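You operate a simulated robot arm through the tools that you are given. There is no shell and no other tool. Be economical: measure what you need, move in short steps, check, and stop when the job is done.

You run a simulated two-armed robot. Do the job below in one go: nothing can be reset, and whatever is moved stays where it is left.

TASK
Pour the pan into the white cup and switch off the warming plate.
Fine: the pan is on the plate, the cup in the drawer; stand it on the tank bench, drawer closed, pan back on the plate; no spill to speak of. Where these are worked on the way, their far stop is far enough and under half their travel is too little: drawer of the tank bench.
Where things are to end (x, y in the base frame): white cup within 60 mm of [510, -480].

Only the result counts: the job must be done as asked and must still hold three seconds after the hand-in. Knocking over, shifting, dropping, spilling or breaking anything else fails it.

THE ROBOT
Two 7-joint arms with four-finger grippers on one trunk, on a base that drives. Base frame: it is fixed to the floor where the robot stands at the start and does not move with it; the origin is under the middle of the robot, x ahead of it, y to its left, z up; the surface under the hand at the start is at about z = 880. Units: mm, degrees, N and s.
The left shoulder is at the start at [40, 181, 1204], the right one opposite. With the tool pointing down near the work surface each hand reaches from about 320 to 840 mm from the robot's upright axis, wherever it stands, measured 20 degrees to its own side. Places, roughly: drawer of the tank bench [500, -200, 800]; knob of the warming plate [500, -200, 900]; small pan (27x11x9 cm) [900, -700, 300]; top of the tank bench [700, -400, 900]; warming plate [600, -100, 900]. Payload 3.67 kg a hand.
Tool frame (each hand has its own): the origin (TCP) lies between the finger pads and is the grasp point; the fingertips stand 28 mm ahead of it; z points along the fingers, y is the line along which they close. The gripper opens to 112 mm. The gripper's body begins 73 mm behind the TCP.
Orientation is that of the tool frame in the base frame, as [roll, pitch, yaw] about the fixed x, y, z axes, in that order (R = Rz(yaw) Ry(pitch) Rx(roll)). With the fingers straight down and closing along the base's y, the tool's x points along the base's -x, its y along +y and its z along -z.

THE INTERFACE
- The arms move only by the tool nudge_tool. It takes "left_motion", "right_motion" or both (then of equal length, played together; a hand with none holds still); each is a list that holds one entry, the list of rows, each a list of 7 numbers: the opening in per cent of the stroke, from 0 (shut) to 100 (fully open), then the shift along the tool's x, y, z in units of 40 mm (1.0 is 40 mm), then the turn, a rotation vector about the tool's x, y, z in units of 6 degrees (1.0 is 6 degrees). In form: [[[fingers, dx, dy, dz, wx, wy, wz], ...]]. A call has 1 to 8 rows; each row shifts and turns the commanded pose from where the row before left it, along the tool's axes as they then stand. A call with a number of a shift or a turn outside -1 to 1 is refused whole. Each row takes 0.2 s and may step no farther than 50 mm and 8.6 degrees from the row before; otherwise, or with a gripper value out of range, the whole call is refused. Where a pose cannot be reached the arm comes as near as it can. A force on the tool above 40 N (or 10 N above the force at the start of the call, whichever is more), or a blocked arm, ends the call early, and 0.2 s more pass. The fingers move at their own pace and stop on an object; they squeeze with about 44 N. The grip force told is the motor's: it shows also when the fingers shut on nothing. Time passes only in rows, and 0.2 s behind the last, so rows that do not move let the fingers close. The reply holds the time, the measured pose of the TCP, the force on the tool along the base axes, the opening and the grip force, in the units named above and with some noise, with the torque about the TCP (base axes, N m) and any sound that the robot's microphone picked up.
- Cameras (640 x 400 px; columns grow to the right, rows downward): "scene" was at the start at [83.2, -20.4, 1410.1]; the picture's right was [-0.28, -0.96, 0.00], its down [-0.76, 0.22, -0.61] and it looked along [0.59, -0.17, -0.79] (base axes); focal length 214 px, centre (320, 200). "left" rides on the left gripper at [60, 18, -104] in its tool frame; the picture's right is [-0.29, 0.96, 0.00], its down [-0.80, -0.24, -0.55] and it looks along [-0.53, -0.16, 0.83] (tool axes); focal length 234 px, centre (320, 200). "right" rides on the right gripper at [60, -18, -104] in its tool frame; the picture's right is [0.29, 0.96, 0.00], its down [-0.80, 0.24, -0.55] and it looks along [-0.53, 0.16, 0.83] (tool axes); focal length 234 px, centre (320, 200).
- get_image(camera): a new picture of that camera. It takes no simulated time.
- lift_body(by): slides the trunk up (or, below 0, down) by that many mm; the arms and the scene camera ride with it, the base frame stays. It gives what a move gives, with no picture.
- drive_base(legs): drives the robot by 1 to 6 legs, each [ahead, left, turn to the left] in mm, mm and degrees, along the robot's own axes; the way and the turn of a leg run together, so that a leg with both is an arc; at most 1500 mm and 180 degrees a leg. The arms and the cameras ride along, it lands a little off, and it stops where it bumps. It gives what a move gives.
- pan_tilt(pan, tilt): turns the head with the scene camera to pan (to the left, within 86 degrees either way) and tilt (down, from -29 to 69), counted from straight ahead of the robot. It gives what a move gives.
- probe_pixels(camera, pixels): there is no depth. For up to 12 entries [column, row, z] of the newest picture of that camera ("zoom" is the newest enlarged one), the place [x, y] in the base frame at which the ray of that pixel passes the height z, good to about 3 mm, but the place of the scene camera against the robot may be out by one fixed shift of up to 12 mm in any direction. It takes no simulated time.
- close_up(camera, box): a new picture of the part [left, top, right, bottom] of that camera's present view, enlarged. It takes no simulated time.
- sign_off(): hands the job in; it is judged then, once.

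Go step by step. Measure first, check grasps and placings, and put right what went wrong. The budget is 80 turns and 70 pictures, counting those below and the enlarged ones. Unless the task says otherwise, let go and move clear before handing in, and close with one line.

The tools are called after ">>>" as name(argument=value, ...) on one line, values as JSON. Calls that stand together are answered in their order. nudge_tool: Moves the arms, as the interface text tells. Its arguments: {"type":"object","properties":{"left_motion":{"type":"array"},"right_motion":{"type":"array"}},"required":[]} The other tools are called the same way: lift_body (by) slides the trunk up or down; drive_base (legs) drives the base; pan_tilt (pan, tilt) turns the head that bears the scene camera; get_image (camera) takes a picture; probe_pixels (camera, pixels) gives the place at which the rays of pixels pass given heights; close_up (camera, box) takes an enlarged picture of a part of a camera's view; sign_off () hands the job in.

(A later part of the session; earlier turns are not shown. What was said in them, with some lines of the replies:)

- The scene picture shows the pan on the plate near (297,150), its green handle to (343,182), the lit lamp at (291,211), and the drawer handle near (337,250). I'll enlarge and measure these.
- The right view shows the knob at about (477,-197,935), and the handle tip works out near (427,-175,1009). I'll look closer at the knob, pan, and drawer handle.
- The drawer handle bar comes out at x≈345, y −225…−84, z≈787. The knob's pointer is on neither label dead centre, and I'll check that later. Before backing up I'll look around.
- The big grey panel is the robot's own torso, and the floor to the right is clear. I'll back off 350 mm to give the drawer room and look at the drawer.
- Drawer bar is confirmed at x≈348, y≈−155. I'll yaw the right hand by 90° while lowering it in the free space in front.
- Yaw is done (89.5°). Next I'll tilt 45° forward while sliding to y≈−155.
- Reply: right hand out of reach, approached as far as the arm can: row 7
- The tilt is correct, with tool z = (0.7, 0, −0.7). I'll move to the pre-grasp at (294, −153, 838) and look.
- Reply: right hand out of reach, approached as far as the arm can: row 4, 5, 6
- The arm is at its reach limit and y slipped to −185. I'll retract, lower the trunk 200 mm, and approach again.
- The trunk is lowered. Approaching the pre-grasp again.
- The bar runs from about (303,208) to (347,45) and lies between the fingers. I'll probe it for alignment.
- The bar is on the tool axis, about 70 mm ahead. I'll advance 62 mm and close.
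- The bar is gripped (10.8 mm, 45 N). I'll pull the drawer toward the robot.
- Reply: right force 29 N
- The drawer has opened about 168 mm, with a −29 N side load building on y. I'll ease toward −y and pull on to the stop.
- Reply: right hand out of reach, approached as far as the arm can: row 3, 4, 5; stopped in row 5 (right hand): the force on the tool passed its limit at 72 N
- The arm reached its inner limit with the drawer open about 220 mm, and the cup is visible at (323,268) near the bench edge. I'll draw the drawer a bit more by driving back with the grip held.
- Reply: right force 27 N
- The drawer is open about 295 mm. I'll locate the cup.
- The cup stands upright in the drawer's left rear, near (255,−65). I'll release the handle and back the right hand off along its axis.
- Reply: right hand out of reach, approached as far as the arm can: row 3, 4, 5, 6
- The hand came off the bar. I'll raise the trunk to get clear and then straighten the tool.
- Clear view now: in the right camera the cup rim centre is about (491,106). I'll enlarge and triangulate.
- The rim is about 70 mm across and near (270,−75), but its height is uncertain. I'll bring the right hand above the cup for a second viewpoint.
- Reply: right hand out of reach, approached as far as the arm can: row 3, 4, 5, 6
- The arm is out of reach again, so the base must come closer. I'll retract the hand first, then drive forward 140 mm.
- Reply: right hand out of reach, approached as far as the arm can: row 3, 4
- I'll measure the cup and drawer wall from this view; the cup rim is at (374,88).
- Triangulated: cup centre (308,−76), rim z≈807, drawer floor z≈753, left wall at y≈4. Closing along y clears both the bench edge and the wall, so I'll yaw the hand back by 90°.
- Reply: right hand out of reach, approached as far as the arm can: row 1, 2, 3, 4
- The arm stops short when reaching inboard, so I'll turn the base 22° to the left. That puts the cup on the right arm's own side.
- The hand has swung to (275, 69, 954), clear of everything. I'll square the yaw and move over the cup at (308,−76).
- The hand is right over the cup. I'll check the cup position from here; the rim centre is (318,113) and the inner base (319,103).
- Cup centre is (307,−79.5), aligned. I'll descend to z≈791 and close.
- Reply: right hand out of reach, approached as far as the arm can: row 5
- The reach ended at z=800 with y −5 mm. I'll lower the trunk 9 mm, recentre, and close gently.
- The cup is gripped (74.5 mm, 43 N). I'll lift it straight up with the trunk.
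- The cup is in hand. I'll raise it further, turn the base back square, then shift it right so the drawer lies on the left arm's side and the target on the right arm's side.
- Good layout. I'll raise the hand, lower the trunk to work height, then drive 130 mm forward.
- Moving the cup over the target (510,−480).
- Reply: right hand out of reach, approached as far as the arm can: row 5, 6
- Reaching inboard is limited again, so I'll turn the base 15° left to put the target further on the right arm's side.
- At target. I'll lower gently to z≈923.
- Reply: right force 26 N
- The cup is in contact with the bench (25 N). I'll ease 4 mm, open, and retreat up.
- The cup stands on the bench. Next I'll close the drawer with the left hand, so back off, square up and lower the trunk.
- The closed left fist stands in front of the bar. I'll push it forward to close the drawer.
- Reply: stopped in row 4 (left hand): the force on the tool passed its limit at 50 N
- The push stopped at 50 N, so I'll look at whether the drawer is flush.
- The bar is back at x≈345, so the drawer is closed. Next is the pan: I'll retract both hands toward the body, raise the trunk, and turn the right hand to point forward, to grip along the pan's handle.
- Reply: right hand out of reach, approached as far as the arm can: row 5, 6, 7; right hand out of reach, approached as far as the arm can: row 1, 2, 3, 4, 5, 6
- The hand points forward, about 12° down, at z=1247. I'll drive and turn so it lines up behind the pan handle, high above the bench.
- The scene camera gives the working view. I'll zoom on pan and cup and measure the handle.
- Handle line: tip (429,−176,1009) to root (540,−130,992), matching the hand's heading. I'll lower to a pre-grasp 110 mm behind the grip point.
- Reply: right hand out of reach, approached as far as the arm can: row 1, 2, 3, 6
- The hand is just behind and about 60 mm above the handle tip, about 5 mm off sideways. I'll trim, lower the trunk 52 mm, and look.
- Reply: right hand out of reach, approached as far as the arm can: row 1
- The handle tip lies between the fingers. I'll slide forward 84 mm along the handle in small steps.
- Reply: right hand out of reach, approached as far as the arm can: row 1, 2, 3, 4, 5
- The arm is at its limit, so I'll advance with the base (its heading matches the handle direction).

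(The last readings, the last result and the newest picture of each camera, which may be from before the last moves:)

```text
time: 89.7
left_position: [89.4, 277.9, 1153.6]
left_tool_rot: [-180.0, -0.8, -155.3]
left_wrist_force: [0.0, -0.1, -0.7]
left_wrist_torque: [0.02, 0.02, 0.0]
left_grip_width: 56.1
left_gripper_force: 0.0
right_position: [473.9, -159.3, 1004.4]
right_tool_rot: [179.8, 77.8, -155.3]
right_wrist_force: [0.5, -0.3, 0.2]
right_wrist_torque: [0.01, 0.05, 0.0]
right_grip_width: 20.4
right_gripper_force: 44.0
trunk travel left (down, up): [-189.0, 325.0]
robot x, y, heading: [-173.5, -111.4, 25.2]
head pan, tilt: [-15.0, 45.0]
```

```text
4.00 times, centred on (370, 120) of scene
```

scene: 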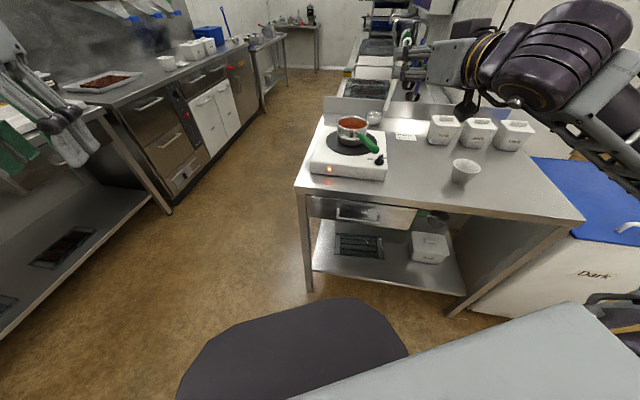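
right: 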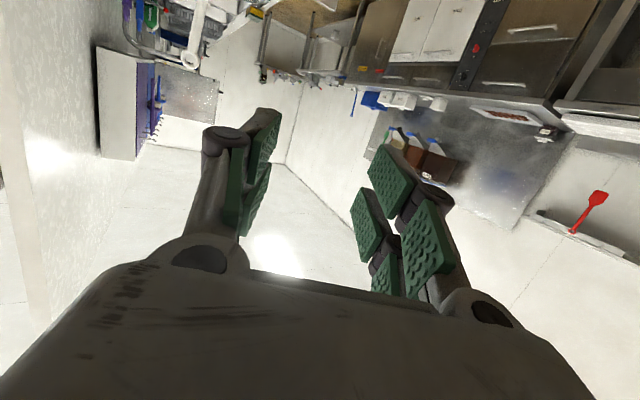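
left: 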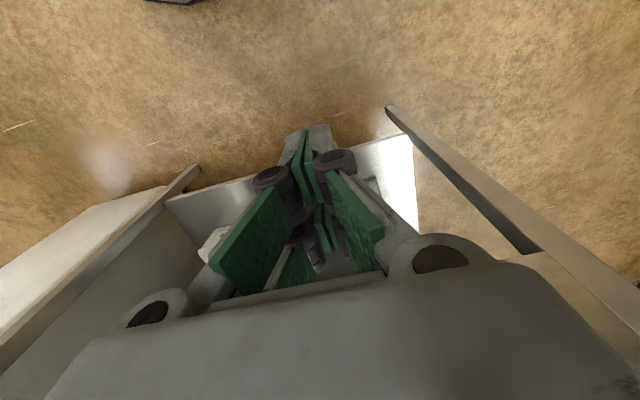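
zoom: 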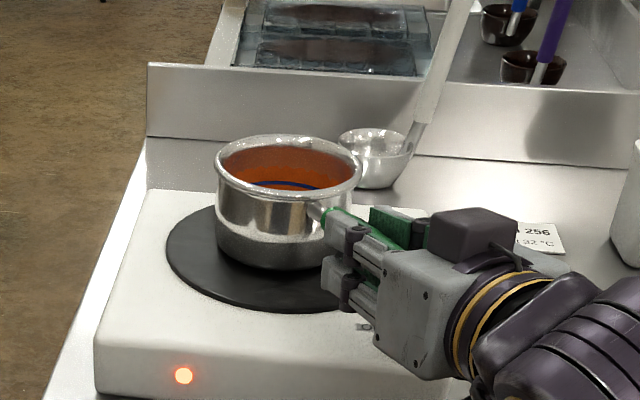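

The handle is gripped (20.4 mm, 44 N). I'll lift gently with the trunk and check.

>>> lift_body(by=70)

>>> get_image(camera="scene")

```text
time: 90.7
left_position: [89.2, 279.2, 1222.9]
left_tool_rot: [-179.9, -0.9, -155.2]
left_wrist_force: [0.2, 0.3, -0.3]
left_wrist_torque: [0.01, -0.02, -0.03]
left_grip_width: 56.1
left_gripper_force: 0.0
right_position: [474.2, -159.4, 1072.7]
right_tool_rot: [179.7, 77.7, -155.3]
right_wrist_force: [0.5, -0.6, -3.7]
right_wrist_torque: [-0.18, 0.33, -0.01]
right_grip_width: 20.3
right_gripper_force: 43.7
trunk travel left (down, up): [-259.0, 255.0]
robot x, y, heading: [-173.6, -114.0, 25.0]
head pan, tilt: [-15.0, 45.0]
```

```text
15 pictures are left
```

scene: 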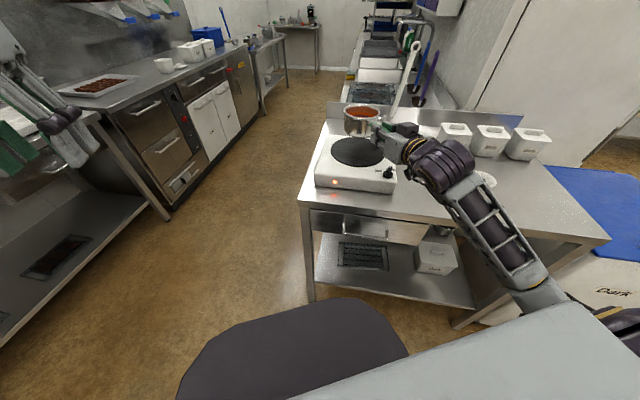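

Lifted cleanly at about 3.7 N of weight. I'll measure the pan centre relative to the hand, and the plate disc for the return.

>>> close_up(camera="scene", box=[310, 95, 430, 185])

>>> probe_pixels(camera="scene", pixels=[[488, 177, 935], [495, 180, 935]])

```text
4.44 times, centred on (370, 140) of scene
```

zoom: 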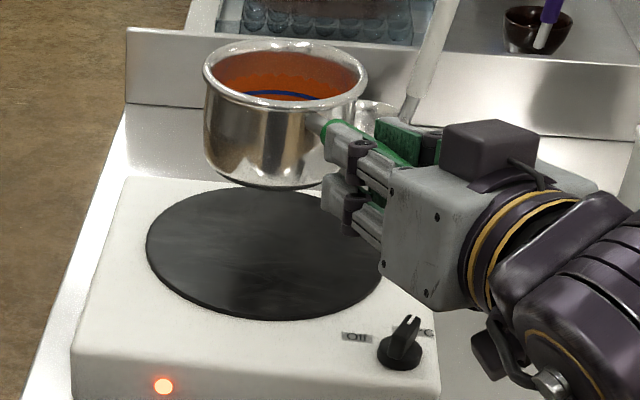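

```text
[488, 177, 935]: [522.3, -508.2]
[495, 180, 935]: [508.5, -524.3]
```

>>> probe_pixels(camera="zoom", pixels=[[203, 76, 1072], [368, 82, 1072], [286, 110, 1072], [288, 39, 1072], [203, 76, 1062], [368, 82, 1062], [258, 320, 935], [268, 187, 935], [147, 243, 935], [385, 265, 935]])

```text
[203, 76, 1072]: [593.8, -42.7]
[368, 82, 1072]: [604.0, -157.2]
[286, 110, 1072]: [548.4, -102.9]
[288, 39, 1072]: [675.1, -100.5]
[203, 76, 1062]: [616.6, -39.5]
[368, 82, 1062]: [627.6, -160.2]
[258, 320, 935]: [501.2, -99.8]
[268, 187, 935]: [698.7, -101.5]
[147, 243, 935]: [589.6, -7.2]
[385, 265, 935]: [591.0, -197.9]
```

The plate disc centre is (600,−101). The pan centre is about 139 mm ahead of the TCP and its rim is 4 mm above it. I'll drive the level pan to a spot just left of the cup.

>>> drive_base(legs=[[-243, -207, 0]])

>>> get_image(camera="scene")

```text
time: 92.9
left_position: [-37.7, -15.1, 1222.9]
left_tool_rot: [-180.0, -0.8, -155.0]
left_wrist_force: [0.3, 0.7, -0.2]
left_wrist_torque: [0.09, 0.0, 0.02]
left_grip_width: 56.1
left_gripper_force: 0.0
right_position: [348.2, -451.3, 1073.2]
right_tool_rot: [179.7, 77.8, -155.2]
right_wrist_force: [-0.5, -0.1, -3.9]
right_wrist_torque: [-0.16, 0.33, 0.02]
right_grip_width: 20.3
right_gripper_force: 44.2
trunk travel left (down, up): [-259.0, 255.0]
robot x, y, heading: [-296.5, -406.4, 25.2]
head pan, tilt: [-15.0, 45.0]
```

```text
13 pictures are left
```

scene: 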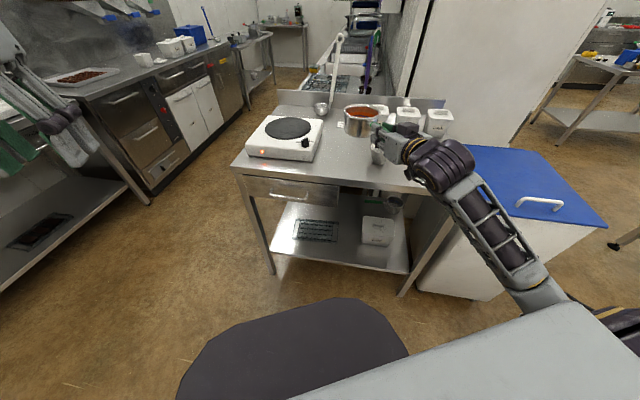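

The cup is partly hidden behind the gripper near (378,155). I'll check whether the left camera sees it.

>>> get_image(camera="left")

>>> close_up(camera="scene", box=[325, 85, 445, 175])

```text
12 pictures are left
```

left: 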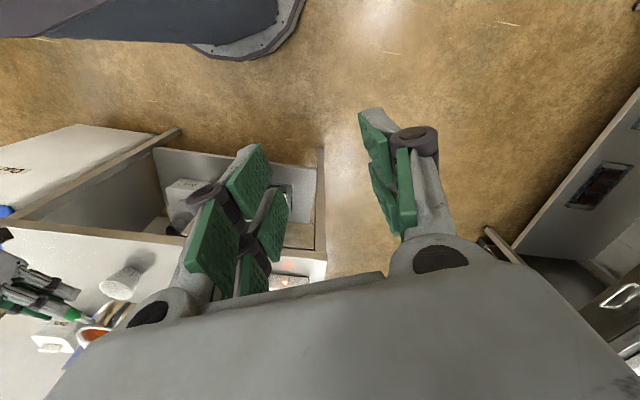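

```text
4.44 times, centred on (385, 130) of scene
```

zoom: 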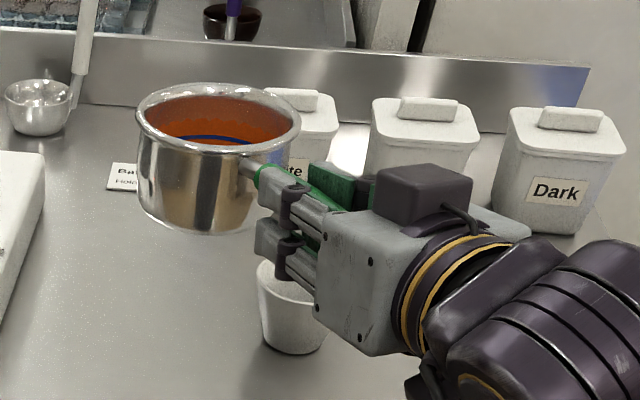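

>>> probe_pixels(camera="left", pixels=[[117, 289, 935], [130, 268, 880]])

>>> probe_pixels(camera="zoom", pixels=[[262, 345, 880], [293, 355, 880], [326, 343, 880], [258, 275, 935], [217, 118, 1077], [136, 118, 1077], [300, 122, 1077], [215, 152, 1077], [220, 83, 1077]])

```text
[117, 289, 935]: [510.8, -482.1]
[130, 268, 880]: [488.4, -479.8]
```

```text
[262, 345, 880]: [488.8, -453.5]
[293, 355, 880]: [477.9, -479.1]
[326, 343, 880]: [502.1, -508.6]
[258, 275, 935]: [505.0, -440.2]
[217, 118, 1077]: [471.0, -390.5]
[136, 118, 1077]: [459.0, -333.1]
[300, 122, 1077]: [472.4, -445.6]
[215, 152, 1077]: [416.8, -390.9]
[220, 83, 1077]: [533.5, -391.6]
```

The cup is confirmed at (509,−480), and the pan centre matches (473,−391). I'll lower while rolling the pan to 24° and bring its lip over the near part of the cup, still short of flowing.

>>> nudge_tool(right_motion=[[[0, 0.47, 0, 0.07, -0.208, 0, 0.978], [0, 0.468, -0.05, 0.068, -0.208, 0, 0.978], [0, 0.46, -0.099, 0.067, -0.208, 0, 0.978], [0, 0.448, -0.147, 0.064, -0.208, 0, 0.978], [0, -0.1, -0.228, -0.02, 0, 0, 0], [0, -0.1, -0.228, -0.02, 0, 0, 0]]])

>>> close_up(camera="scene", box=[325, 85, 445, 175])

```text
time: 94.3
left_position: [-38.3, -14.6, 1222.6]
left_tool_rot: [-180.0, -0.9, -155.0]
left_wrist_force: [0.4, 0.2, 0.5]
left_wrist_torque: [-0.01, 0.02, 0.01]
left_grip_width: 55.8
left_gripper_force: 0.2
right_position: [351.3, -472.4, 998.2]
right_tool_rot: [115.5, 63.1, 143.1]
right_wrist_force: [0.0, -0.6, -4.1]
right_wrist_torque: [-0.21, 0.32, 0.01]
right_grip_width: 20.5
right_gripper_force: 43.6
trunk travel left (down, up): [-259.0, 255.0]
robot x, y, heading: [-299.9, -403.0, 25.3]
head pan, tilt: [-15.0, 45.0]
```

```text
4.44 times, centred on (385, 130) of scene
```

zoom: 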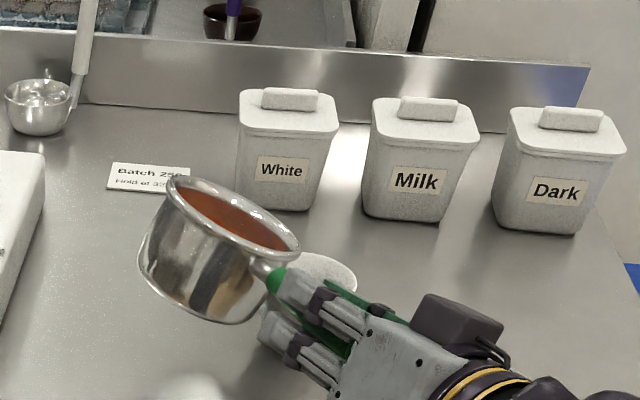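

The pan lip is above the cup's near side and nothing has flowed yet. I'll pour slowly, rolling to 39° at 3° a step and then holding.

>>> nudge_tool(right_motion=[[[0, -0.05, -0.04, -0.01, -0.104, 0, 0.489], [0, -0.052, -0.038, -0.01, -0.104, 0, 0.489], [0, -0.054, -0.036, -0.01, -0.104, 0, 0.489], [0, -0.055, -0.033, -0.01, -0.104, 0, 0.489], [0, -0.056, -0.03, -0.01, -0.104, 0, 0.489], [0, 0, 0, 0, 0, 0, 0], [0, 0, 0, 0, 0, 0, 0], [0, 0, 0, 0, 0, 0, 0]]])

>>> close_up(camera="scene", box=[345, 105, 425, 165])

```text
time: 96.1
left_position: [-38.9, -14.6, 1223.2]
left_tool_rot: [180.0, -0.9, -154.9]
left_wrist_force: [-0.4, -1.1, -0.1]
left_wrist_torque: [0.0, -0.02, 0.04]
left_grip_width: 56.0
left_gripper_force: 0.1
right_position: [356.4, -480.8, 1003.4]
right_tool_rot: [104.9, 49.3, 134.1]
right_wrist_force: [0.0, 0.8, -3.7]
right_wrist_torque: [-0.2, 0.33, -0.06]
right_grip_width: 20.4
right_gripper_force: 43.9
trunk travel left (down, up): [-259.0, 255.0]
robot x, y, heading: [-300.4, -404.0, 25.2]
head pan, tilt: [-15.0, 45.0]
```

```text
6.67 times, centred on (385, 135) of scene
```

zoom: 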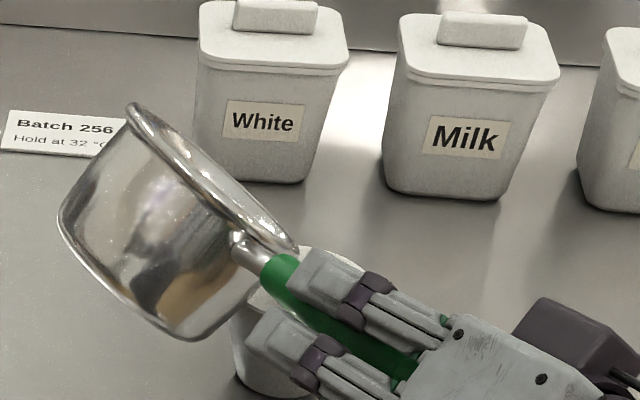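

No overflow and the lip is at (501,−463). I'll roll on slowly to 60°, tracking the lip.

>>> nudge_tool(right_motion=[[[0, -0.065, -0.015, -0.014, -0.104, 0, 0.489], [0, -0.065, -0.011, -0.014, -0.104, 0, 0.489], [0, 0, 0, 0, 0, 0, 0], [0, -0.066, -0.007, -0.014, -0.104, 0, 0.489], [0, -0.066, -0.004, -0.014, -0.104, 0, 0.489], [0, 0, 0, 0, 0, 0, 0], [0, -0.067, 0, -0.014, -0.104, 0, 0.489], [0, 0, 0, 0, 0, 0, 0]]])

>>> nudge_tool(right_motion=[[[0, -0.067, 0.003, -0.014, -0.104, 0, 0.489], [0, 0, 0, 0, 0, 0, 0], [0, -0.067, 0.006, -0.014, -0.104, 0, 0.489], [0, 0, 0, 0, 0, 0, 0], [0, 0, 0, 0, 0, 0, 0]]])

>>> close_up(camera="scene", box=[345, 105, 425, 165])

```text
time: 97.9
left_position: [-38.5, -14.9, 1222.0]
left_tool_rot: [179.9, -0.9, -155.1]
left_wrist_force: [0.6, 0.0, -0.2]
left_wrist_torque: [-0.02, 0.0, 0.01]
left_grip_width: 56.1
left_gripper_force: 0.0
right_position: [361.0, -491.0, 1011.6]
right_tool_rot: [99.0, 35.0, 130.0]
right_wrist_force: [-0.1, 0.3, -4.4]
right_wrist_torque: [-0.22, 0.32, -0.01]
right_grip_width: 20.2
right_gripper_force: 44.1
trunk travel left (down, up): [-259.0, 255.0]
robot x, y, heading: [-296.3, -401.5, 25.4]
head pan, tilt: [-15.0, 45.0]
```

```text
time: 99.1
left_position: [-38.3, -13.3, 1222.9]
left_tool_rot: [180.0, -0.9, -155.0]
left_wrist_force: [0.3, -0.1, -0.2]
left_wrist_torque: [-0.01, -0.03, 0.02]
left_grip_width: 56.1
left_gripper_force: 0.0
right_position: [362.3, -496.1, 1015.4]
right_tool_rot: [97.3, 29.1, 129.1]
right_wrist_force: [0.0, 0.1, -2.5]
right_wrist_torque: [-0.24, 0.26, 0.01]
right_grip_width: 20.4
right_gripper_force: 44.2
trunk travel left (down, up): [-259.0, 255.0]
robot x, y, heading: [-299.9, -401.9, 25.2]
head pan, tilt: [-15.0, 45.0]
```

```text
6.67 times, centred on (385, 135) of scene
```

zoom: 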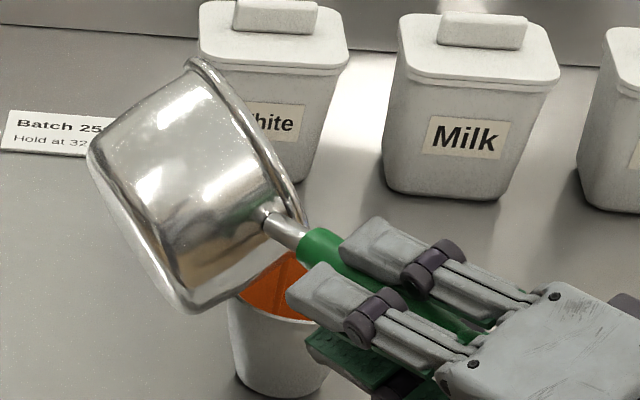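

Chocolate is arriving in the cup and no spill shows on the bench. I'll hold briefly and look from the left camera at the cup level.

>>> nudge_tool(right_motion=[[[0, 0, 0, 0, 0, 0, 0], [0, 0, 0, 0, 0, 0, 0], [0, 0, 0, 0, 0, 0, 0], [0, 0, 0, 0, 0, 0, 0]]])

>>> close_up(camera="left", box=[60, 235, 180, 350])

```text
time: 100.1
left_position: [-38.8, -16.0, 1222.8]
left_tool_rot: [180.0, -0.9, -155.0]
left_wrist_force: [0.2, 0.2, 0.1]
left_wrist_torque: [0.02, 0.06, -0.04]
left_grip_width: 56.0
left_gripper_force: 0.1
right_position: [361.0, -494.4, 1015.3]
right_tool_rot: [97.2, 29.3, 129.1]
right_wrist_force: [-0.1, 0.2, -4.0]
right_wrist_torque: [-0.2, 0.25, 0.02]
right_grip_width: 20.3
right_gripper_force: 44.3
trunk travel left (down, up): [-259.0, 255.0]
robot x, y, heading: [-295.6, -404.5, 25.0]
head pan, tilt: [-15.0, 45.0]
```

```text
3.48 times, centred on (120, 292) of left
```

zoom: 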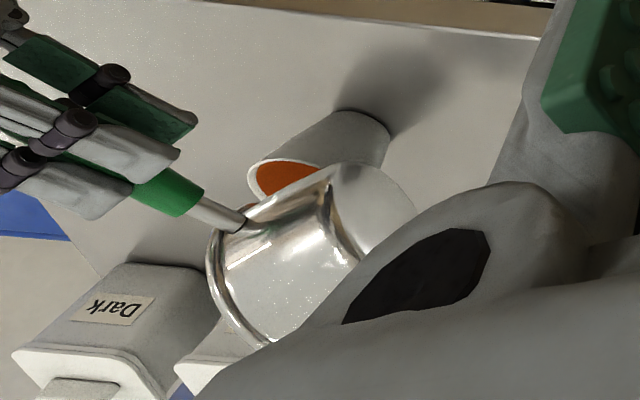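

The level shows orange below the rim with some freeboard left. I'll keep pouring slowly to 75° and check again.

>>> nudge_tool(right_motion=[[[0, -0.071, -0.004, -0.015, -0.104, 0, 0.489], [0, 0, 0, 0, 0, 0, 0], [0, -0.071, 0, -0.015, -0.104, 0, 0.489], [0, -0.071, 0.004, -0.015, -0.104, 0, 0.489], [0, 0, 0, 0, 0, 0, 0], [0, -0.07, 0.008, -0.015, -0.104, 0, 0.489], [0, -0.07, 0.011, -0.015, -0.104, 0, 0.489], [0, 0, 0, 0, 0, 0, 0]]])

>>> nudge_tool(right_motion=[[[0, 0, 0, 0, 0, 0, 0], [0, 0, 0, 0, 0, 0, 0], [0, 0, 0, 0, 0, 0, 0], [0, 0, 0, 0, 0, 0, 0], [0, 0, 0, 0, 0, 0, 0]]])

>>> close_up(camera="left", box=[60, 235, 180, 350])

```text
time: 101.9
left_position: [-37.8, -15.0, 1222.6]
left_tool_rot: [-180.0, -1.0, -155.0]
left_wrist_force: [0.1, -0.5, -0.5]
left_wrist_torque: [-0.03, -0.01, -0.04]
left_grip_width: 56.2
left_gripper_force: 0.2
right_position: [368.7, -507.5, 1022.7]
right_tool_rot: [93.4, 14.6, 127.7]
right_wrist_force: [-0.8, -0.2, -3.2]
right_wrist_torque: [-0.18, 0.22, -0.01]
right_grip_width: 20.3
right_gripper_force: 43.7
trunk travel left (down, up): [-259.0, 255.0]
robot x, y, heading: [-301.3, -406.2, 25.3]
head pan, tilt: [-15.0, 45.0]
```

```text
time: 103.1
left_position: [-37.2, -14.5, 1223.0]
left_tool_rot: [180.0, -0.9, -155.0]
left_wrist_force: [0.3, -0.1, -0.9]
left_wrist_torque: [-0.03, 0.02, 0.01]
left_grip_width: 56.2
left_gripper_force: 0.2
right_position: [369.3, -508.2, 1022.3]
right_tool_rot: [93.6, 14.6, 127.6]
right_wrist_force: [-0.4, -0.4, -3.1]
right_wrist_torque: [-0.17, 0.24, 0.0]
right_grip_width: 20.5
right_gripper_force: 43.9
trunk travel left (down, up): [-259.0, 255.0]
robot x, y, heading: [-297.1, -403.5, 25.4]
head pan, tilt: [-15.0, 45.0]
```

```text
3.48 times, centred on (120, 292) of left
```

zoom: 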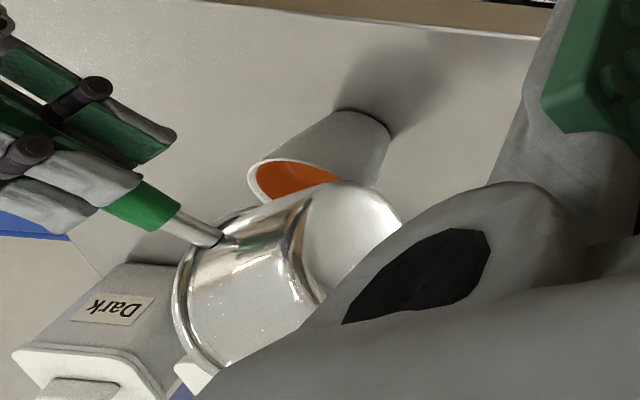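

Level only slightly higher, with freeboard left. I'll roll on to about 105° to drain the rest.

>>> nudge_tool(right_motion=[[[0, -0.069, -0.006, -0.015, -0.104, 0, 0.489], [0, -0.069, -0.002, -0.015, -0.104, 0, 0.489], [0, -0.069, 0.002, -0.015, -0.104, 0, 0.489], [0, -0.069, 0.006, -0.015, -0.104, 0, 0.489], [0, -0.068, 0.01, -0.015, -0.104, 0, 0.489], [0, -0.068, 0.012, -0.015, -0.104, 0, 0.489], [0, 0, 0, 0, 0, 0, 0], [0, 0, 0, 0, 0, 0, 0]]])

>>> nudge_tool(right_motion=[[[0, -0.085, 0.005, -0.018, -0.104, 0, 0.489], [0, -0.085, 0.009, -0.018, -0.104, 0, 0.489], [0, -0.085, 0.013, -0.018, -0.104, 0, 0.489], [0, -0.085, 0.018, -0.018, -0.104, 0, 0.489], [0, 0, 0, 0, 0, 0, 0], [0, 0, 0, 0, 0, 0, 0], [0, 0, 0, 0, 0, 0, 0], [0, 0, 0, 0, 0, 0, 0]]])

>>> nudge_tool(right_motion=[[[0, 0, 0, 0, 0, 0, 0], [0, 0, 0, 0, 0, 0, 0], [0, 0, 0, 0, 0, 0, 0], [0, 0, 0, 0, 0, 0, 0], [0, 0, 0, 0, 0, 0, 0], [0, 0, 0, 0, 0, 0, 0], [0, 0, 0, 0, 0, 0, 0], [0, 0, 0, 0, 0, 0, 0]]])

>>> close_up(camera="scene", box=[335, 95, 435, 170])

```text
time: 104.9
left_position: [-37.5, -14.8, 1222.2]
left_tool_rot: [-179.9, -0.9, -155.0]
left_wrist_force: [-0.4, 0.3, 0.5]
left_wrist_torque: [-0.01, -0.03, -0.03]
left_grip_width: 56.2
left_gripper_force: 0.0
right_position: [375.7, -521.0, 1025.7]
right_tool_rot: [89.7, -2.9, 127.1]
right_wrist_force: [-0.6, -0.5, -2.1]
right_wrist_torque: [-0.17, 0.21, -0.04]
right_grip_width: 20.5
right_gripper_force: 44.0
trunk travel left (down, up): [-259.0, 255.0]
robot x, y, heading: [-299.0, -402.6, 25.1]
head pan, tilt: [-15.0, 45.0]
```

```text
time: 106.7
left_position: [-37.5, -15.0, 1223.4]
left_tool_rot: [-180.0, -0.9, -155.0]
left_wrist_force: [-0.4, 0.3, 0.6]
left_wrist_torque: [-0.02, -0.01, 0.01]
left_grip_width: 55.9
left_gripper_force: 0.0
right_position: [382.0, -534.0, 1025.3]
right_tool_rot: [87.2, -14.7, 127.3]
right_wrist_force: [-0.5, 0.1, -2.5]
right_wrist_torque: [-0.18, 0.21, -0.01]
right_grip_width: 20.4
right_gripper_force: 43.7
trunk travel left (down, up): [-259.0, 255.0]
robot x, y, heading: [-300.0, -404.0, 25.1]
head pan, tilt: [-15.0, 45.0]
```

```text
time: 108.5
left_position: [-37.5, -14.3, 1223.6]
left_tool_rot: [180.0, -1.0, -155.0]
left_wrist_force: [0.2, 0.9, -0.6]
left_wrist_torque: [0.02, 0.01, -0.03]
left_grip_width: 56.0
left_gripper_force: 0.1
right_position: [381.2, -533.8, 1023.2]
right_tool_rot: [87.3, -14.8, 127.5]
right_wrist_force: [0.4, 0.7, -2.6]
right_wrist_torque: [-0.17, 0.21, 0.03]
right_grip_width: 20.7
right_gripper_force: 44.2
trunk travel left (down, up): [-259.0, 255.0]
robot x, y, heading: [-299.7, -405.6, 25.2]
head pan, tilt: [-15.0, 45.0]
```

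```text
5.33 times, centred on (385, 132) of scene
```

zoom: 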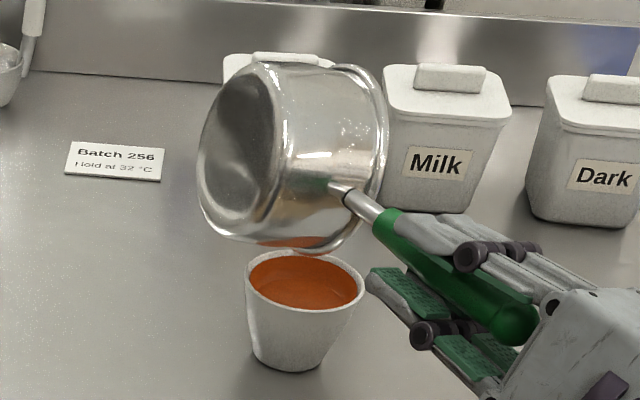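

All the chocolate is in the cup, the bench is clean, and torque readings are steady. I'll raise straight up with the trunk, then roll the pan back level.

>>> lift_body(by=80)

>>> nudge_tool(right_motion=[[[0, 0, 0, 0, 0.208, 0, -0.978], [0, 0, 0, 0, 0.208, 0, -0.978], [0, 0, 0, 0, 0.208, 0, -0.978], [0, 0, 0, 0, 0.208, 0, -0.978], [0, 0, 0, 0, 0.208, 0, -0.978], [0, 0, 0, 0, 0.208, 0, -0.978]]])

>>> nudge_tool(right_motion=[[[0, 0, 0, 0, 0.208, 0, -0.978], [0, 0, 0, 0, 0.208, 0, -0.978], [0, 0, 0, 0, 0.208, 0, -0.978], [0, 0, 0, 0, 0.208, 0, -0.978], [0, 0, 0, 0, 0.208, 0, -0.978], [0, 0, 0, 0, 0.208, 0, -0.978]]])

>>> nudge_tool(right_motion=[[[0, 0, 0, 0, 0.208, 0, -0.978], [0, 0, 0, 0, 0.208, 0, -0.978], [0, 0, 0, 0, 0.208, 0, -0.978], [0, 0, 0, 0, 0.208, 0, -0.978], [0, 0, 0, 0, 0.208, 0, -0.978], [0, 0, 0, 0, 0.104, 0, -0.489]]])

```text
time: 109.6
left_position: [-37.0, -13.9, 1301.7]
left_tool_rot: [180.0, -0.9, -155.0]
left_wrist_force: [0.0, -0.3, 0.2]
left_wrist_torque: [0.05, -0.02, 0.04]
left_grip_width: 56.0
left_gripper_force: 0.1
right_position: [380.6, -534.6, 1104.5]
right_tool_rot: [87.2, -14.7, 127.3]
right_wrist_force: [-0.4, -0.4, -2.8]
right_wrist_torque: [-0.19, 0.21, 0.01]
right_grip_width: 20.6
right_gripper_force: 44.3
trunk travel left (down, up): [-339.0, 175.0]
robot x, y, heading: [-300.2, -403.6, 25.0]
head pan, tilt: [-15.0, 45.0]
```

```text
time: 111.0
left_position: [-38.2, -14.6, 1302.6]
left_tool_rot: [179.9, -0.8, -154.9]
left_wrist_force: [-0.3, -0.2, -0.2]
left_wrist_torque: [-0.02, 0.02, -0.03]
left_grip_width: 55.8
left_gripper_force: 0.1
right_position: [381.9, -535.2, 1104.7]
right_tool_rot: [95.0, 20.6, 128.0]
right_wrist_force: [0.3, 0.0, -2.9]
right_wrist_torque: [-0.18, 0.22, 0.04]
right_grip_width: 20.5
right_gripper_force: 44.6
trunk travel left (down, up): [-339.0, 175.0]
robot x, y, heading: [-298.0, -401.9, 25.0]
head pan, tilt: [-15.0, 45.0]
```

```text
time: 112.4
left_position: [-38.2, -14.7, 1302.5]
left_tool_rot: [-179.9, -0.9, -155.0]
left_wrist_force: [0.2, -0.4, -0.3]
left_wrist_torque: [0.01, -0.03, -0.01]
left_grip_width: 56.0
left_gripper_force: 0.0
right_position: [382.2, -534.3, 1104.4]
right_tool_rot: [108.5, 55.1, 136.8]
right_wrist_force: [-0.1, 0.4, -3.1]
right_wrist_torque: [-0.18, 0.17, 0.0]
right_grip_width: 20.3
right_gripper_force: 43.8
trunk travel left (down, up): [-339.0, 175.0]
robot x, y, heading: [-302.8, -401.9, 25.1]
head pan, tilt: [-15.0, 45.0]
```

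```text
time: 113.8
left_position: [-37.8, -13.8, 1301.2]
left_tool_rot: [179.9, -1.0, -155.0]
left_wrist_force: [-1.2, -0.2, 0.1]
left_wrist_torque: [-0.01, 0.0, -0.01]
left_grip_width: 56.0
left_gripper_force: 0.1
right_position: [381.3, -535.1, 1104.1]
right_tool_rot: [-179.2, 77.6, -154.2]
right_wrist_force: [-0.1, 0.3, -2.2]
right_wrist_torque: [-0.14, 0.26, -0.01]
right_grip_width: 20.6
right_gripper_force: 44.0
trunk travel left (down, up): [-339.0, 175.0]
robot x, y, heading: [-302.6, -404.0, 25.1]
head pan, tilt: [-15.0, 45.0]
```

The pan is level again. I'll set it down with its handle turned to about 5° so it clears the knob. First I'll check from the last scene picture how close the left-hand counter is.

>>> probe_pixels(camera="scene", pixels=[[148, 203, 0], [75, 110, 880], [40, 128, 880], [25, 260, 0]])

```text
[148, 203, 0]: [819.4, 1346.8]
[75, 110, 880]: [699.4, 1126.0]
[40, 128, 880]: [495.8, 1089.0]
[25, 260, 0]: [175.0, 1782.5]
```

The counter is over a metre away, so there's room. I'll turn square, shift left, then move ahead short of the plate.

>>> drive_base(legs=[[0, 0, -25.1], [0, 711, 0], [180, 0, 0]])

>>> pan_tilt(pan=-35, tilt=45)

```text
time: 120.3
left_position: [282.5, 541.7, 1302.1]
left_tool_rot: [180.0, -0.8, 179.3]
left_wrist_force: [0.2, 0.4, 0.0]
left_wrist_torque: [-0.03, 0.01, 0.0]
left_grip_width: 56.2
left_gripper_force: 0.1
right_position: [434.2, -108.5, 1104.1]
right_tool_rot: [-179.6, 77.5, 179.8]
right_wrist_force: [-0.3, 0.5, -3.4]
right_wrist_torque: [0.03, 0.31, 0.0]
right_grip_width: 20.4
right_gripper_force: 44.1
trunk travel left (down, up): [-339.0, 175.0]
robot x, y, heading: [-123.6, 305.1, -0.7]
head pan, tilt: [-15.0, 45.0]
```

```text
time: 121.2
left_position: [282.6, 542.0, 1301.1]
left_tool_rot: [-179.9, -0.8, 179.3]
left_wrist_force: [0.0, 0.8, -0.3]
left_wrist_torque: [0.01, 0.0, 0.02]
left_grip_width: 56.0
left_gripper_force: 0.0
right_position: [434.7, -109.4, 1103.1]
right_tool_rot: [-179.6, 77.6, 179.8]
right_wrist_force: [0.0, -0.1, -2.4]
right_wrist_torque: [0.04, 0.25, 0.01]
right_grip_width: 20.3
right_gripper_force: 43.6
trunk travel left (down, up): [-339.0, 175.0]
robot x, y, heading: [-123.5, 305.3, -0.5]
head pan, tilt: [-35.0, 45.0]
```

>>> drive_base(legs=[[26, 8, 0]])

>>> lift_body(by=-80)

>>> close_up(camera="scene", box=[250, 70, 450, 200])

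```text
time: 122.0
left_position: [303.1, 548.2, 1304.3]
left_tool_rot: [179.9, -0.6, 179.3]
left_wrist_force: [-1.2, 0.3, 0.1]
left_wrist_torque: [0.04, -0.03, 0.0]
left_grip_width: 56.0
left_gripper_force: 0.0
right_position: [456.7, -103.2, 1104.6]
right_tool_rot: [-179.9, 77.9, 179.4]
right_wrist_force: [-0.2, -0.4, -2.0]
right_wrist_torque: [0.02, 0.27, -0.02]
right_grip_width: 20.4
right_gripper_force: 44.0
trunk travel left (down, up): [-339.0, 175.0]
robot x, y, heading: [-94.4, 310.4, -0.4]
head pan, tilt: [-35.0, 45.0]
```

```text
time: 123.2
left_position: [306.4, 549.5, 1223.9]
left_tool_rot: [180.0, -0.8, 179.2]
left_wrist_force: [-0.9, 0.1, 0.0]
left_wrist_torque: [-0.04, 0.01, 0.02]
left_grip_width: 56.1
left_gripper_force: 0.1
right_position: [460.0, -102.6, 1024.1]
right_tool_rot: [-179.5, 77.6, 179.9]
right_wrist_force: [0.2, -0.6, -2.9]
right_wrist_torque: [0.02, 0.28, 0.02]
right_grip_width: 20.2
right_gripper_force: 43.6
trunk travel left (down, up): [-259.0, 255.0]
robot x, y, heading: [-95.0, 311.1, -0.5]
head pan, tilt: [-35.0, 45.0]
```

```text
3.08 times, centred on (350, 135) of scene
```

zoom: 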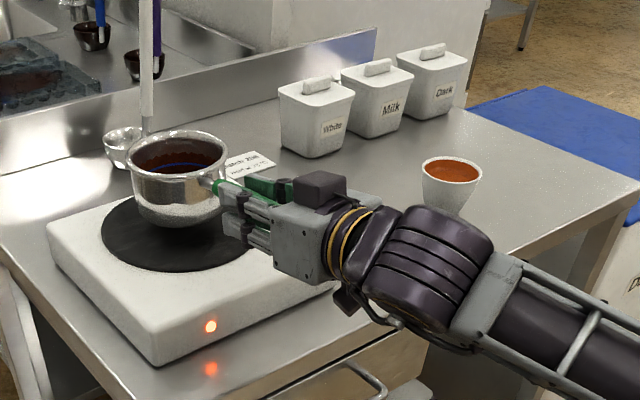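

The pan is level over the disc and the cup stands full at the right. I'll lower the last 19 mm.

>>> lift_body(by=-18)

>>> nudge_tool(right_motion=[[[0, 0, 0, 0, 0, 0, 0]]])

```text
time: 123.8
left_position: [305.2, 548.8, 1205.3]
left_tool_rot: [-179.9, -0.8, 179.2]
left_wrist_force: [0.1, -0.6, 0.3]
left_wrist_torque: [-0.02, -0.03, 0.0]
left_grip_width: 56.0
left_gripper_force: 0.0
right_position: [459.0, -101.9, 1006.9]
right_tool_rot: [-179.6, 77.5, 179.7]
right_wrist_force: [1.1, 0.2, -1.9]
right_wrist_torque: [0.01, 0.17, 0.02]
right_grip_width: 20.5
right_gripper_force: 44.3
trunk travel left (down, up): [-241.0, 273.0]
robot x, y, heading: [-100.3, 310.6, -0.1]
head pan, tilt: [-35.0, 45.0]
```

```text
time: 124.2
left_position: [307.7, 548.7, 1205.7]
left_tool_rot: [180.0, -0.9, 179.2]
left_wrist_force: [0.1, -0.3, -0.6]
left_wrist_torque: [0.01, 0.02, 0.02]
left_grip_width: 55.9
left_gripper_force: 0.0
right_position: [460.0, -101.7, 1006.2]
right_tool_rot: [-179.6, 77.6, 179.9]
right_wrist_force: [0.3, 0.2, -2.0]
right_wrist_torque: [0.03, 0.09, 0.01]
right_grip_width: 20.3
right_gripper_force: 44.2
trunk travel left (down, up): [-241.0, 273.0]
robot x, y, heading: [-97.9, 313.9, -0.5]
head pan, tilt: [-35.0, 45.0]
```

Torque is dropping, so contact has begun. I'll lower 3 mm more and check.

>>> lift_body(by=-3)

>>> close_up(camera="scene", box=[250, 90, 370, 180])

```text
time: 124.7
left_position: [306.6, 548.9, 1203.0]
left_tool_rot: [-180.0, -0.8, 179.2]
left_wrist_force: [-0.4, -0.1, -0.3]
left_wrist_torque: [-0.01, 0.01, -0.01]
left_grip_width: 56.0
left_gripper_force: 0.1
right_position: [457.8, -101.4, 1006.7]
right_tool_rot: [-179.4, 77.8, 179.9]
right_wrist_force: [-1.6, -1.4, 4.3]
right_wrist_torque: [0.2, -0.77, -0.21]
right_grip_width: 20.4
right_gripper_force: 44.0
trunk travel left (down, up): [-238.0, 276.0]
robot x, y, heading: [-98.7, 312.9, -0.7]
head pan, tilt: [-35.0, 45.0]
```

```text
4.44 times, centred on (310, 135) of scene
```

zoom: 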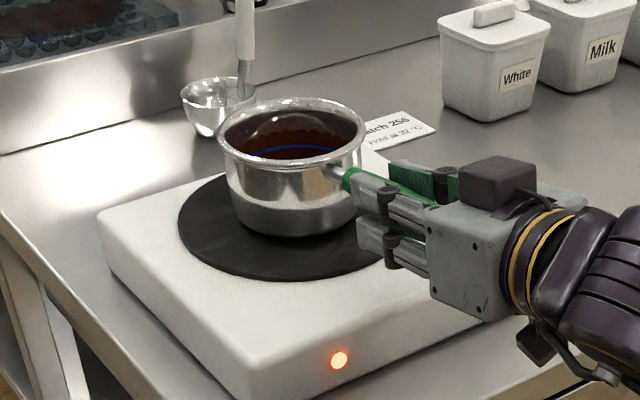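

The pan sits on the disc with light pressure. I'll release it, back straight off, raise, and drive right so the left hand (already pointing down) comes near the knob.

>>> nudge_tool(right_motion=[[[45, 0, 0, 0, 0, 0, 0], [45, 0, 0, 0, 0, 0, 0], [45, 0, 0, 0, 0, 0, 0]]])

>>> drive_base(legs=[[-170, 0, 0]])

>>> lift_body(by=90)

>>> drive_base(legs=[[0, -754, 0], [192, 0, 0]])

>>> nudge_tool(left_motion=[[[40, 0, 0, 0.5, 0, 0, 0.93], [40, 0, 0, 0.5, 0, 0, 0.93], [40, 0, 0, 0.5, 0, 0, 0.93], [40, 0, 0, 0.5, 0, 0, 0.93], [40, 0, 0, 0.5, 0, 0, 0.93], [40, 0, 0, 0.5, 0, 0, 0.93], [40, 0, 0, 0.5, 0, 0, 0.93]]])

```text
time: 125.5
left_position: [306.3, 548.7, 1203.6]
left_tool_rot: [180.0, -0.9, 179.1]
left_wrist_force: [1.0, 0.4, -0.7]
left_wrist_torque: [-0.04, -0.02, -0.01]
left_grip_width: 55.9
left_gripper_force: 0.1
right_position: [459.9, -101.3, 1005.2]
right_tool_rot: [-179.5, 77.6, 179.9]
right_wrist_force: [0.0, -0.1, 0.6]
right_wrist_torque: [-0.03, -0.01, -0.01]
right_grip_width: 50.4
right_gripper_force: 0.0
trunk travel left (down, up): [-238.0, 276.0]
robot x, y, heading: [-95.0, 311.4, -0.3]
head pan, tilt: [-35.0, 45.0]
```

```text
time: 127.0
left_position: [137.5, 551.0, 1203.2]
left_tool_rot: [-180.0, -0.7, 179.2]
left_wrist_force: [-0.7, 0.2, 0.1]
left_wrist_torque: [0.03, -0.02, -0.03]
left_grip_width: 56.0
left_gripper_force: 0.1
right_position: [290.4, -100.2, 1005.4]
right_tool_rot: [-179.4, 77.7, 179.8]
right_wrist_force: [-1.2, -0.3, 0.5]
right_wrist_torque: [0.01, 0.03, -0.03]
right_grip_width: 50.6
right_gripper_force: 0.0
trunk travel left (down, up): [-238.0, 276.0]
robot x, y, heading: [-266.0, 316.4, -0.4]
head pan, tilt: [-35.0, 45.0]
```

```text
time: 128.2
left_position: [137.8, 550.1, 1292.3]
left_tool_rot: [180.0, -0.8, 179.2]
left_wrist_force: [0.5, -1.0, 0.4]
left_wrist_torque: [0.01, 0.01, 0.0]
left_grip_width: 56.0
left_gripper_force: 0.1
right_position: [290.2, -98.8, 1093.5]
right_tool_rot: [-179.6, 77.6, 179.8]
right_wrist_force: [1.3, 0.6, 0.1]
right_wrist_torque: [0.0, 0.02, -0.01]
right_grip_width: 50.3
right_gripper_force: 0.0
trunk travel left (down, up): [-328.0, 186.0]
robot x, y, heading: [-264.4, 312.7, -0.6]
head pan, tilt: [-35.0, 45.0]
```

```text
time: 133.6
left_position: [319.7, -218.2, 1291.5]
left_tool_rot: [-179.9, -0.8, 178.2]
left_wrist_force: [0.1, -0.2, 0.3]
left_wrist_torque: [0.02, 0.0, 0.02]
left_grip_width: 56.2
left_gripper_force: 0.0
right_position: [459.9, -872.7, 1093.0]
right_tool_rot: [-179.6, 77.5, 178.6]
right_wrist_force: [-0.7, 0.4, -0.3]
right_wrist_torque: [0.0, -0.01, -0.03]
right_grip_width: 50.4
right_gripper_force: 0.0
trunk travel left (down, up): [-328.0, 186.0]
robot x, y, heading: [-86.8, -444.8, -1.7]
head pan, tilt: [-35.0, 45.0]
```

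```text
time: 135.2
left_position: [318.6, -219.3, 1151.5]
left_tool_rot: [-179.4, -0.5, 139.0]
left_wrist_force: [0.3, 0.8, -0.4]
left_wrist_torque: [-0.02, 0.06, 0.0]
left_grip_width: 44.4
left_gripper_force: 0.1
right_position: [459.9, -872.2, 1092.9]
right_tool_rot: [-179.5, 77.5, 178.7]
right_wrist_force: [-0.1, 0.2, 0.1]
right_wrist_torque: [0.03, -0.03, -0.04]
right_grip_width: 50.4
right_gripper_force: 0.0
trunk travel left (down, up): [-328.0, 186.0]
robot x, y, heading: [-88.7, -448.0, -1.5]
head pan, tilt: [-35.0, 45.0]
```

The pan is released and clear. I'll move the left hand above the knob at about (478,−199) and look.

>>> nudge_tool(left_motion=[[[40, -0.535, 0.6, 0.6, 0, 0, 0], [40, -0.535, 0.6, 0.6, 0, 0, 0], [40, -0.535, 0.6, 0.6, 0, 0, 0], [40, -0.535, 0.6, 0.6, 0, 0, 0], [40, -0.535, 0.6, 0.6, 0, 0, 0]]])

>>> get_image(camera="left")

```text
time: 136.4
left_position: [475.0, -197.2, 1026.1]
left_tool_rot: [-179.5, -0.8, 139.1]
left_wrist_force: [-0.5, 0.7, -0.8]
left_wrist_torque: [-0.01, 0.02, -0.01]
left_grip_width: 44.8
left_gripper_force: 0.0
right_position: [460.3, -873.0, 1093.1]
right_tool_rot: [-179.6, 77.6, 178.6]
right_wrist_force: [-0.4, -0.6, -0.3]
right_wrist_torque: [0.03, -0.01, 0.04]
right_grip_width: 50.6
right_gripper_force: 0.0
trunk travel left (down, up): [-328.0, 186.0]
robot x, y, heading: [-88.8, -450.2, -1.5]
head pan, tilt: [-35.0, 45.0]
```

```text
2 pictures are left
```

left: 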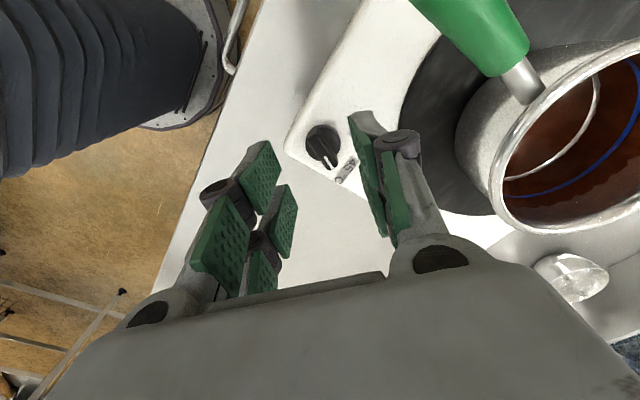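

>>> probe_pixels(camera="left", pixels=[[323, 147, 940], [323, 147, 950], [334, 170, 945], [315, 128, 945], [347, 172, 930], [323, 147, 930]])

```text
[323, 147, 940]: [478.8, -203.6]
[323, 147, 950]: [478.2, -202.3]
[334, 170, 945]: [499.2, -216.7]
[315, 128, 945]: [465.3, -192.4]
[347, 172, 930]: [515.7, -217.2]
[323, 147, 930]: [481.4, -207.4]
```

The knob centre is about (481,−204) and the blade direction about −36°, pointing at 45 °C. I'll trim, descend to z≈965, and close on the blade.

>>> nudge_tool(left_motion=[[[40, -0.23, -0.03, 0.3, 0, 0, -0.8], [40, 0, 0, 0.4, 0, 0, 0], [40, 0, 0, 0.4, 0, 0, 0], [40, 0, 0, 0.42, 0, 0, 0], [0, 0, 0, 0, 0, 0, 0], [0, 0, 0, 0, 0, 0, 0], [0, 0, 0, 0, 0, 0, 0]]])

```text
time: 138.0
left_position: [480.9, -203.7, 968.3]
left_tool_rot: [-179.6, -0.6, 144.0]
left_wrist_force: [6.9, 9.8, 3.1]
left_wrist_torque: [0.21, -0.46, 0.03]
left_grip_width: 26.7
left_gripper_force: 44.4
right_position: [460.6, -870.8, 1094.0]
right_tool_rot: [-179.3, 77.5, 179.0]
right_wrist_force: [-0.5, -0.2, 1.5]
right_wrist_torque: [0.02, -0.01, 0.0]
right_grip_width: 50.4
right_gripper_force: 0.0
trunk travel left (down, up): [-328.0, 186.0]
robot x, y, heading: [-91.2, -452.0, -1.5]
head pan, tilt: [-35.0, 45.0]
5 turns are left
```

The knob is gripped (26.7 mm). I'll turn it counter-clockwise about 96° toward Off, then release, rise and look.

>>> nudge_tool(left_motion=[[[0, 0, 0.03, 0, 0, 0, -1], [0, 0, 0, 0, 0, 0, -1], [0, 0, 0, 0, 0, 0, -1], [0, 0, 0, 0, 0, 0, -1], [0, 0, 0, 0, 0, 0, -1], [0, 0, 0, 0, 0, 0, -1], [0, 0, 0, 0, 0, 0, -1], [0, 0, 0, 0, 0, 0, -1]]])

>>> nudge_tool(left_motion=[[[0, 0, 0, 0, 0, 0, -1], [0, 0, 0, 0, 0, 0, -1], [0, 0, 0, 0, 0, 0, -1], [0, 0, 0, 0, 0, 0, -1], [0, 0, 0, 0, 0, 0, -1], [0, 0, 0, 0, 0, 0, -1], [0, 0, 0, 0, 0, 0, -1], [0, 0, 0, 0, 0, 0, -1]]])

>>> nudge_tool(left_motion=[[[45, 0, 0, 0, 0, 0, 0], [45, 0, 0, 0, 0, 0, 0], [45, 0, 0, -0.8, 0, 0, 0], [45, 0, 0, -0.8, 0, 0, 0], [45, 0, 0, -0.8, 0, 0, 0]]])

>>> get_image(camera="left")

```text
time: 139.8
left_position: [480.1, -202.0, 967.7]
left_tool_rot: [179.7, -0.8, -168.0]
left_wrist_force: [-3.9, 12.7, -2.0]
left_wrist_torque: [0.19, -0.02, 0.0]
left_grip_width: 26.1
left_gripper_force: 44.5
right_position: [459.9, -870.9, 1094.7]
right_tool_rot: [-179.1, 77.5, 179.1]
right_wrist_force: [0.3, -0.2, -0.9]
right_wrist_torque: [0.04, 0.03, -0.01]
right_grip_width: 50.5
right_gripper_force: 0.1
trunk travel left (down, up): [-328.0, 186.0]
robot x, y, heading: [-88.3, -446.9, -1.6]
head pan, tilt: [-35.0, 45.0]
```

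```text
time: 141.6
left_position: [480.7, -202.2, 970.4]
left_tool_rot: [179.4, -0.4, -119.9]
left_wrist_force: [-10.1, 12.9, 1.6]
left_wrist_torque: [0.38, 0.52, -0.22]
left_grip_width: 26.2
left_gripper_force: 45.2
right_position: [458.1, -870.4, 1094.6]
right_tool_rot: [-179.2, 77.7, 179.1]
right_wrist_force: [-0.7, -0.3, 0.3]
right_wrist_torque: [0.02, 0.0, -0.02]
right_grip_width: 50.3
right_gripper_force: 0.1
trunk travel left (down, up): [-328.0, 186.0]
robot x, y, heading: [-87.6, -444.2, -1.3]
head pan, tilt: [-35.0, 45.0]
```

```text
time: 142.8
left_position: [482.6, -204.4, 1064.4]
left_tool_rot: [179.3, -0.3, -120.0]
left_wrist_force: [0.4, 1.1, 0.1]
left_wrist_torque: [0.0, 0.0, 0.0]
left_grip_width: 50.3
left_gripper_force: 0.1
right_position: [459.5, -872.3, 1094.6]
right_tool_rot: [-179.5, 77.7, 178.6]
right_wrist_force: [-0.7, 0.7, -0.6]
right_wrist_torque: [0.01, 0.05, 0.0]
right_grip_width: 50.0
right_gripper_force: 0.1
trunk travel left (down, up): [-328.0, 186.0]
robot x, y, heading: [-88.4, -451.6, -1.6]
head pan, tilt: [-35.0, 45.0]
```

```text
1 pictures are left
4 turns are left
```

left: 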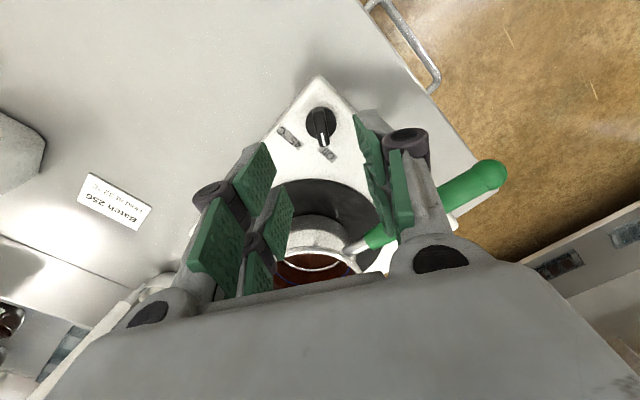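

The pointer (323,145) now faces the "Off" label (326,154) and the torque showed the end stop. I'll retreat clear of everything and take the last picture to check the lamp, cup and pan.

>>> nudge_tool(left_motion=[[[45, 0, 0, -0.8, 0, 0, 0], [45, 0, 0, -0.8, 0, 0, 0], [45, 0, 0, -0.8, 0, 0, 0], [45, 0, 0, -0.8, 0, 0, 0]]])

>>> drive_base(legs=[[-320, 0, 0], [0, 280, 0]])

>>> pan_tilt(pan=0, tilt=36)

>>> close_up(camera="scene", box=[210, 120, 450, 280])

```text
time: 143.8
left_position: [484.3, -204.0, 1192.6]
left_tool_rot: [179.3, -0.3, -120.2]
left_wrist_force: [0.4, -0.6, -0.7]
left_wrist_torque: [0.03, 0.0, -0.02]
left_grip_width: 50.2
left_gripper_force: 0.1
right_position: [457.7, -872.9, 1094.2]
right_tool_rot: [-179.6, 77.6, 178.7]
right_wrist_force: [0.2, 0.0, 0.1]
right_wrist_torque: [-0.01, 0.03, 0.04]
right_grip_width: 50.4
right_gripper_force: 0.0
trunk travel left (down, up): [-328.0, 186.0]
robot x, y, heading: [-91.9, -447.4, -1.5]
head pan, tilt: [-35.0, 45.0]
```

```text
time: 147.6
left_position: [177.0, 84.1, 1192.4]
left_tool_rot: [179.3, -0.3, -120.4]
left_wrist_force: [-0.3, -1.1, -0.6]
left_wrist_torque: [-0.01, 0.01, 0.01]
left_grip_width: 50.4
left_gripper_force: 0.0
right_position: [147.8, -585.0, 1093.3]
right_tool_rot: [-179.5, 77.6, 178.3]
right_wrist_force: [1.0, 0.0, -0.6]
right_wrist_torque: [-0.01, 0.02, 0.0]
right_grip_width: 50.5
right_gripper_force: 0.0
trunk travel left (down, up): [-328.0, 186.0]
robot x, y, heading: [-395.5, -159.7, -2.1]
head pan, tilt: [-35.0, 45.0]
```

```text
time: 148.6
left_position: [177.0, 83.2, 1191.1]
left_tool_rot: [179.3, -0.3, -120.5]
left_wrist_force: [-0.5, 0.3, 0.4]
left_wrist_torque: [0.04, 0.0, -0.01]
left_grip_width: 50.6
left_gripper_force: 0.2
right_position: [146.7, -585.4, 1093.5]
right_tool_rot: [-179.6, 77.7, 178.3]
right_wrist_force: [-0.2, -0.3, 0.5]
right_wrist_torque: [-0.02, 0.02, 0.01]
right_grip_width: 50.5
right_gripper_force: 0.0
trunk travel left (down, up): [-328.0, 186.0]
robot x, y, heading: [-400.6, -152.6, -1.9]
head pan, tilt: [0.0, 36.0]
```

```text
2.50 times, centred on (330, 200) of scene
3 turns are left
```

zoom: 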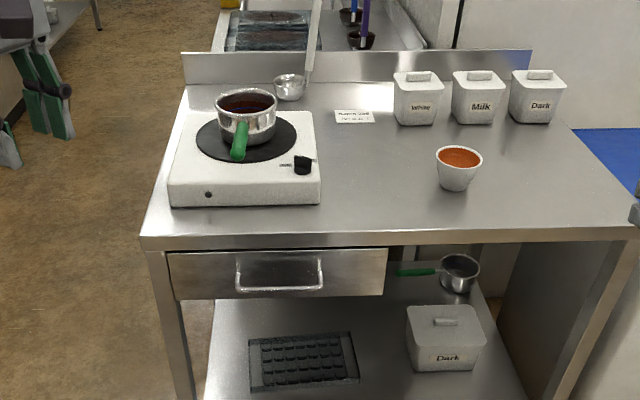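

The lamp at (208,194) is dark, the pan is on the disc, the full cup stands at its place, the drawer is shut and the bench is clean. Handing in.

>>> sign_off()

```text
The job is handed in.
```

The job is handed in: the pan is poured into the white cup, which stands at about [509, -480]. The drawer is closed, the pan is back on the plate, the plate is switched off and its lamp is dark, and the last picture shows no spill.
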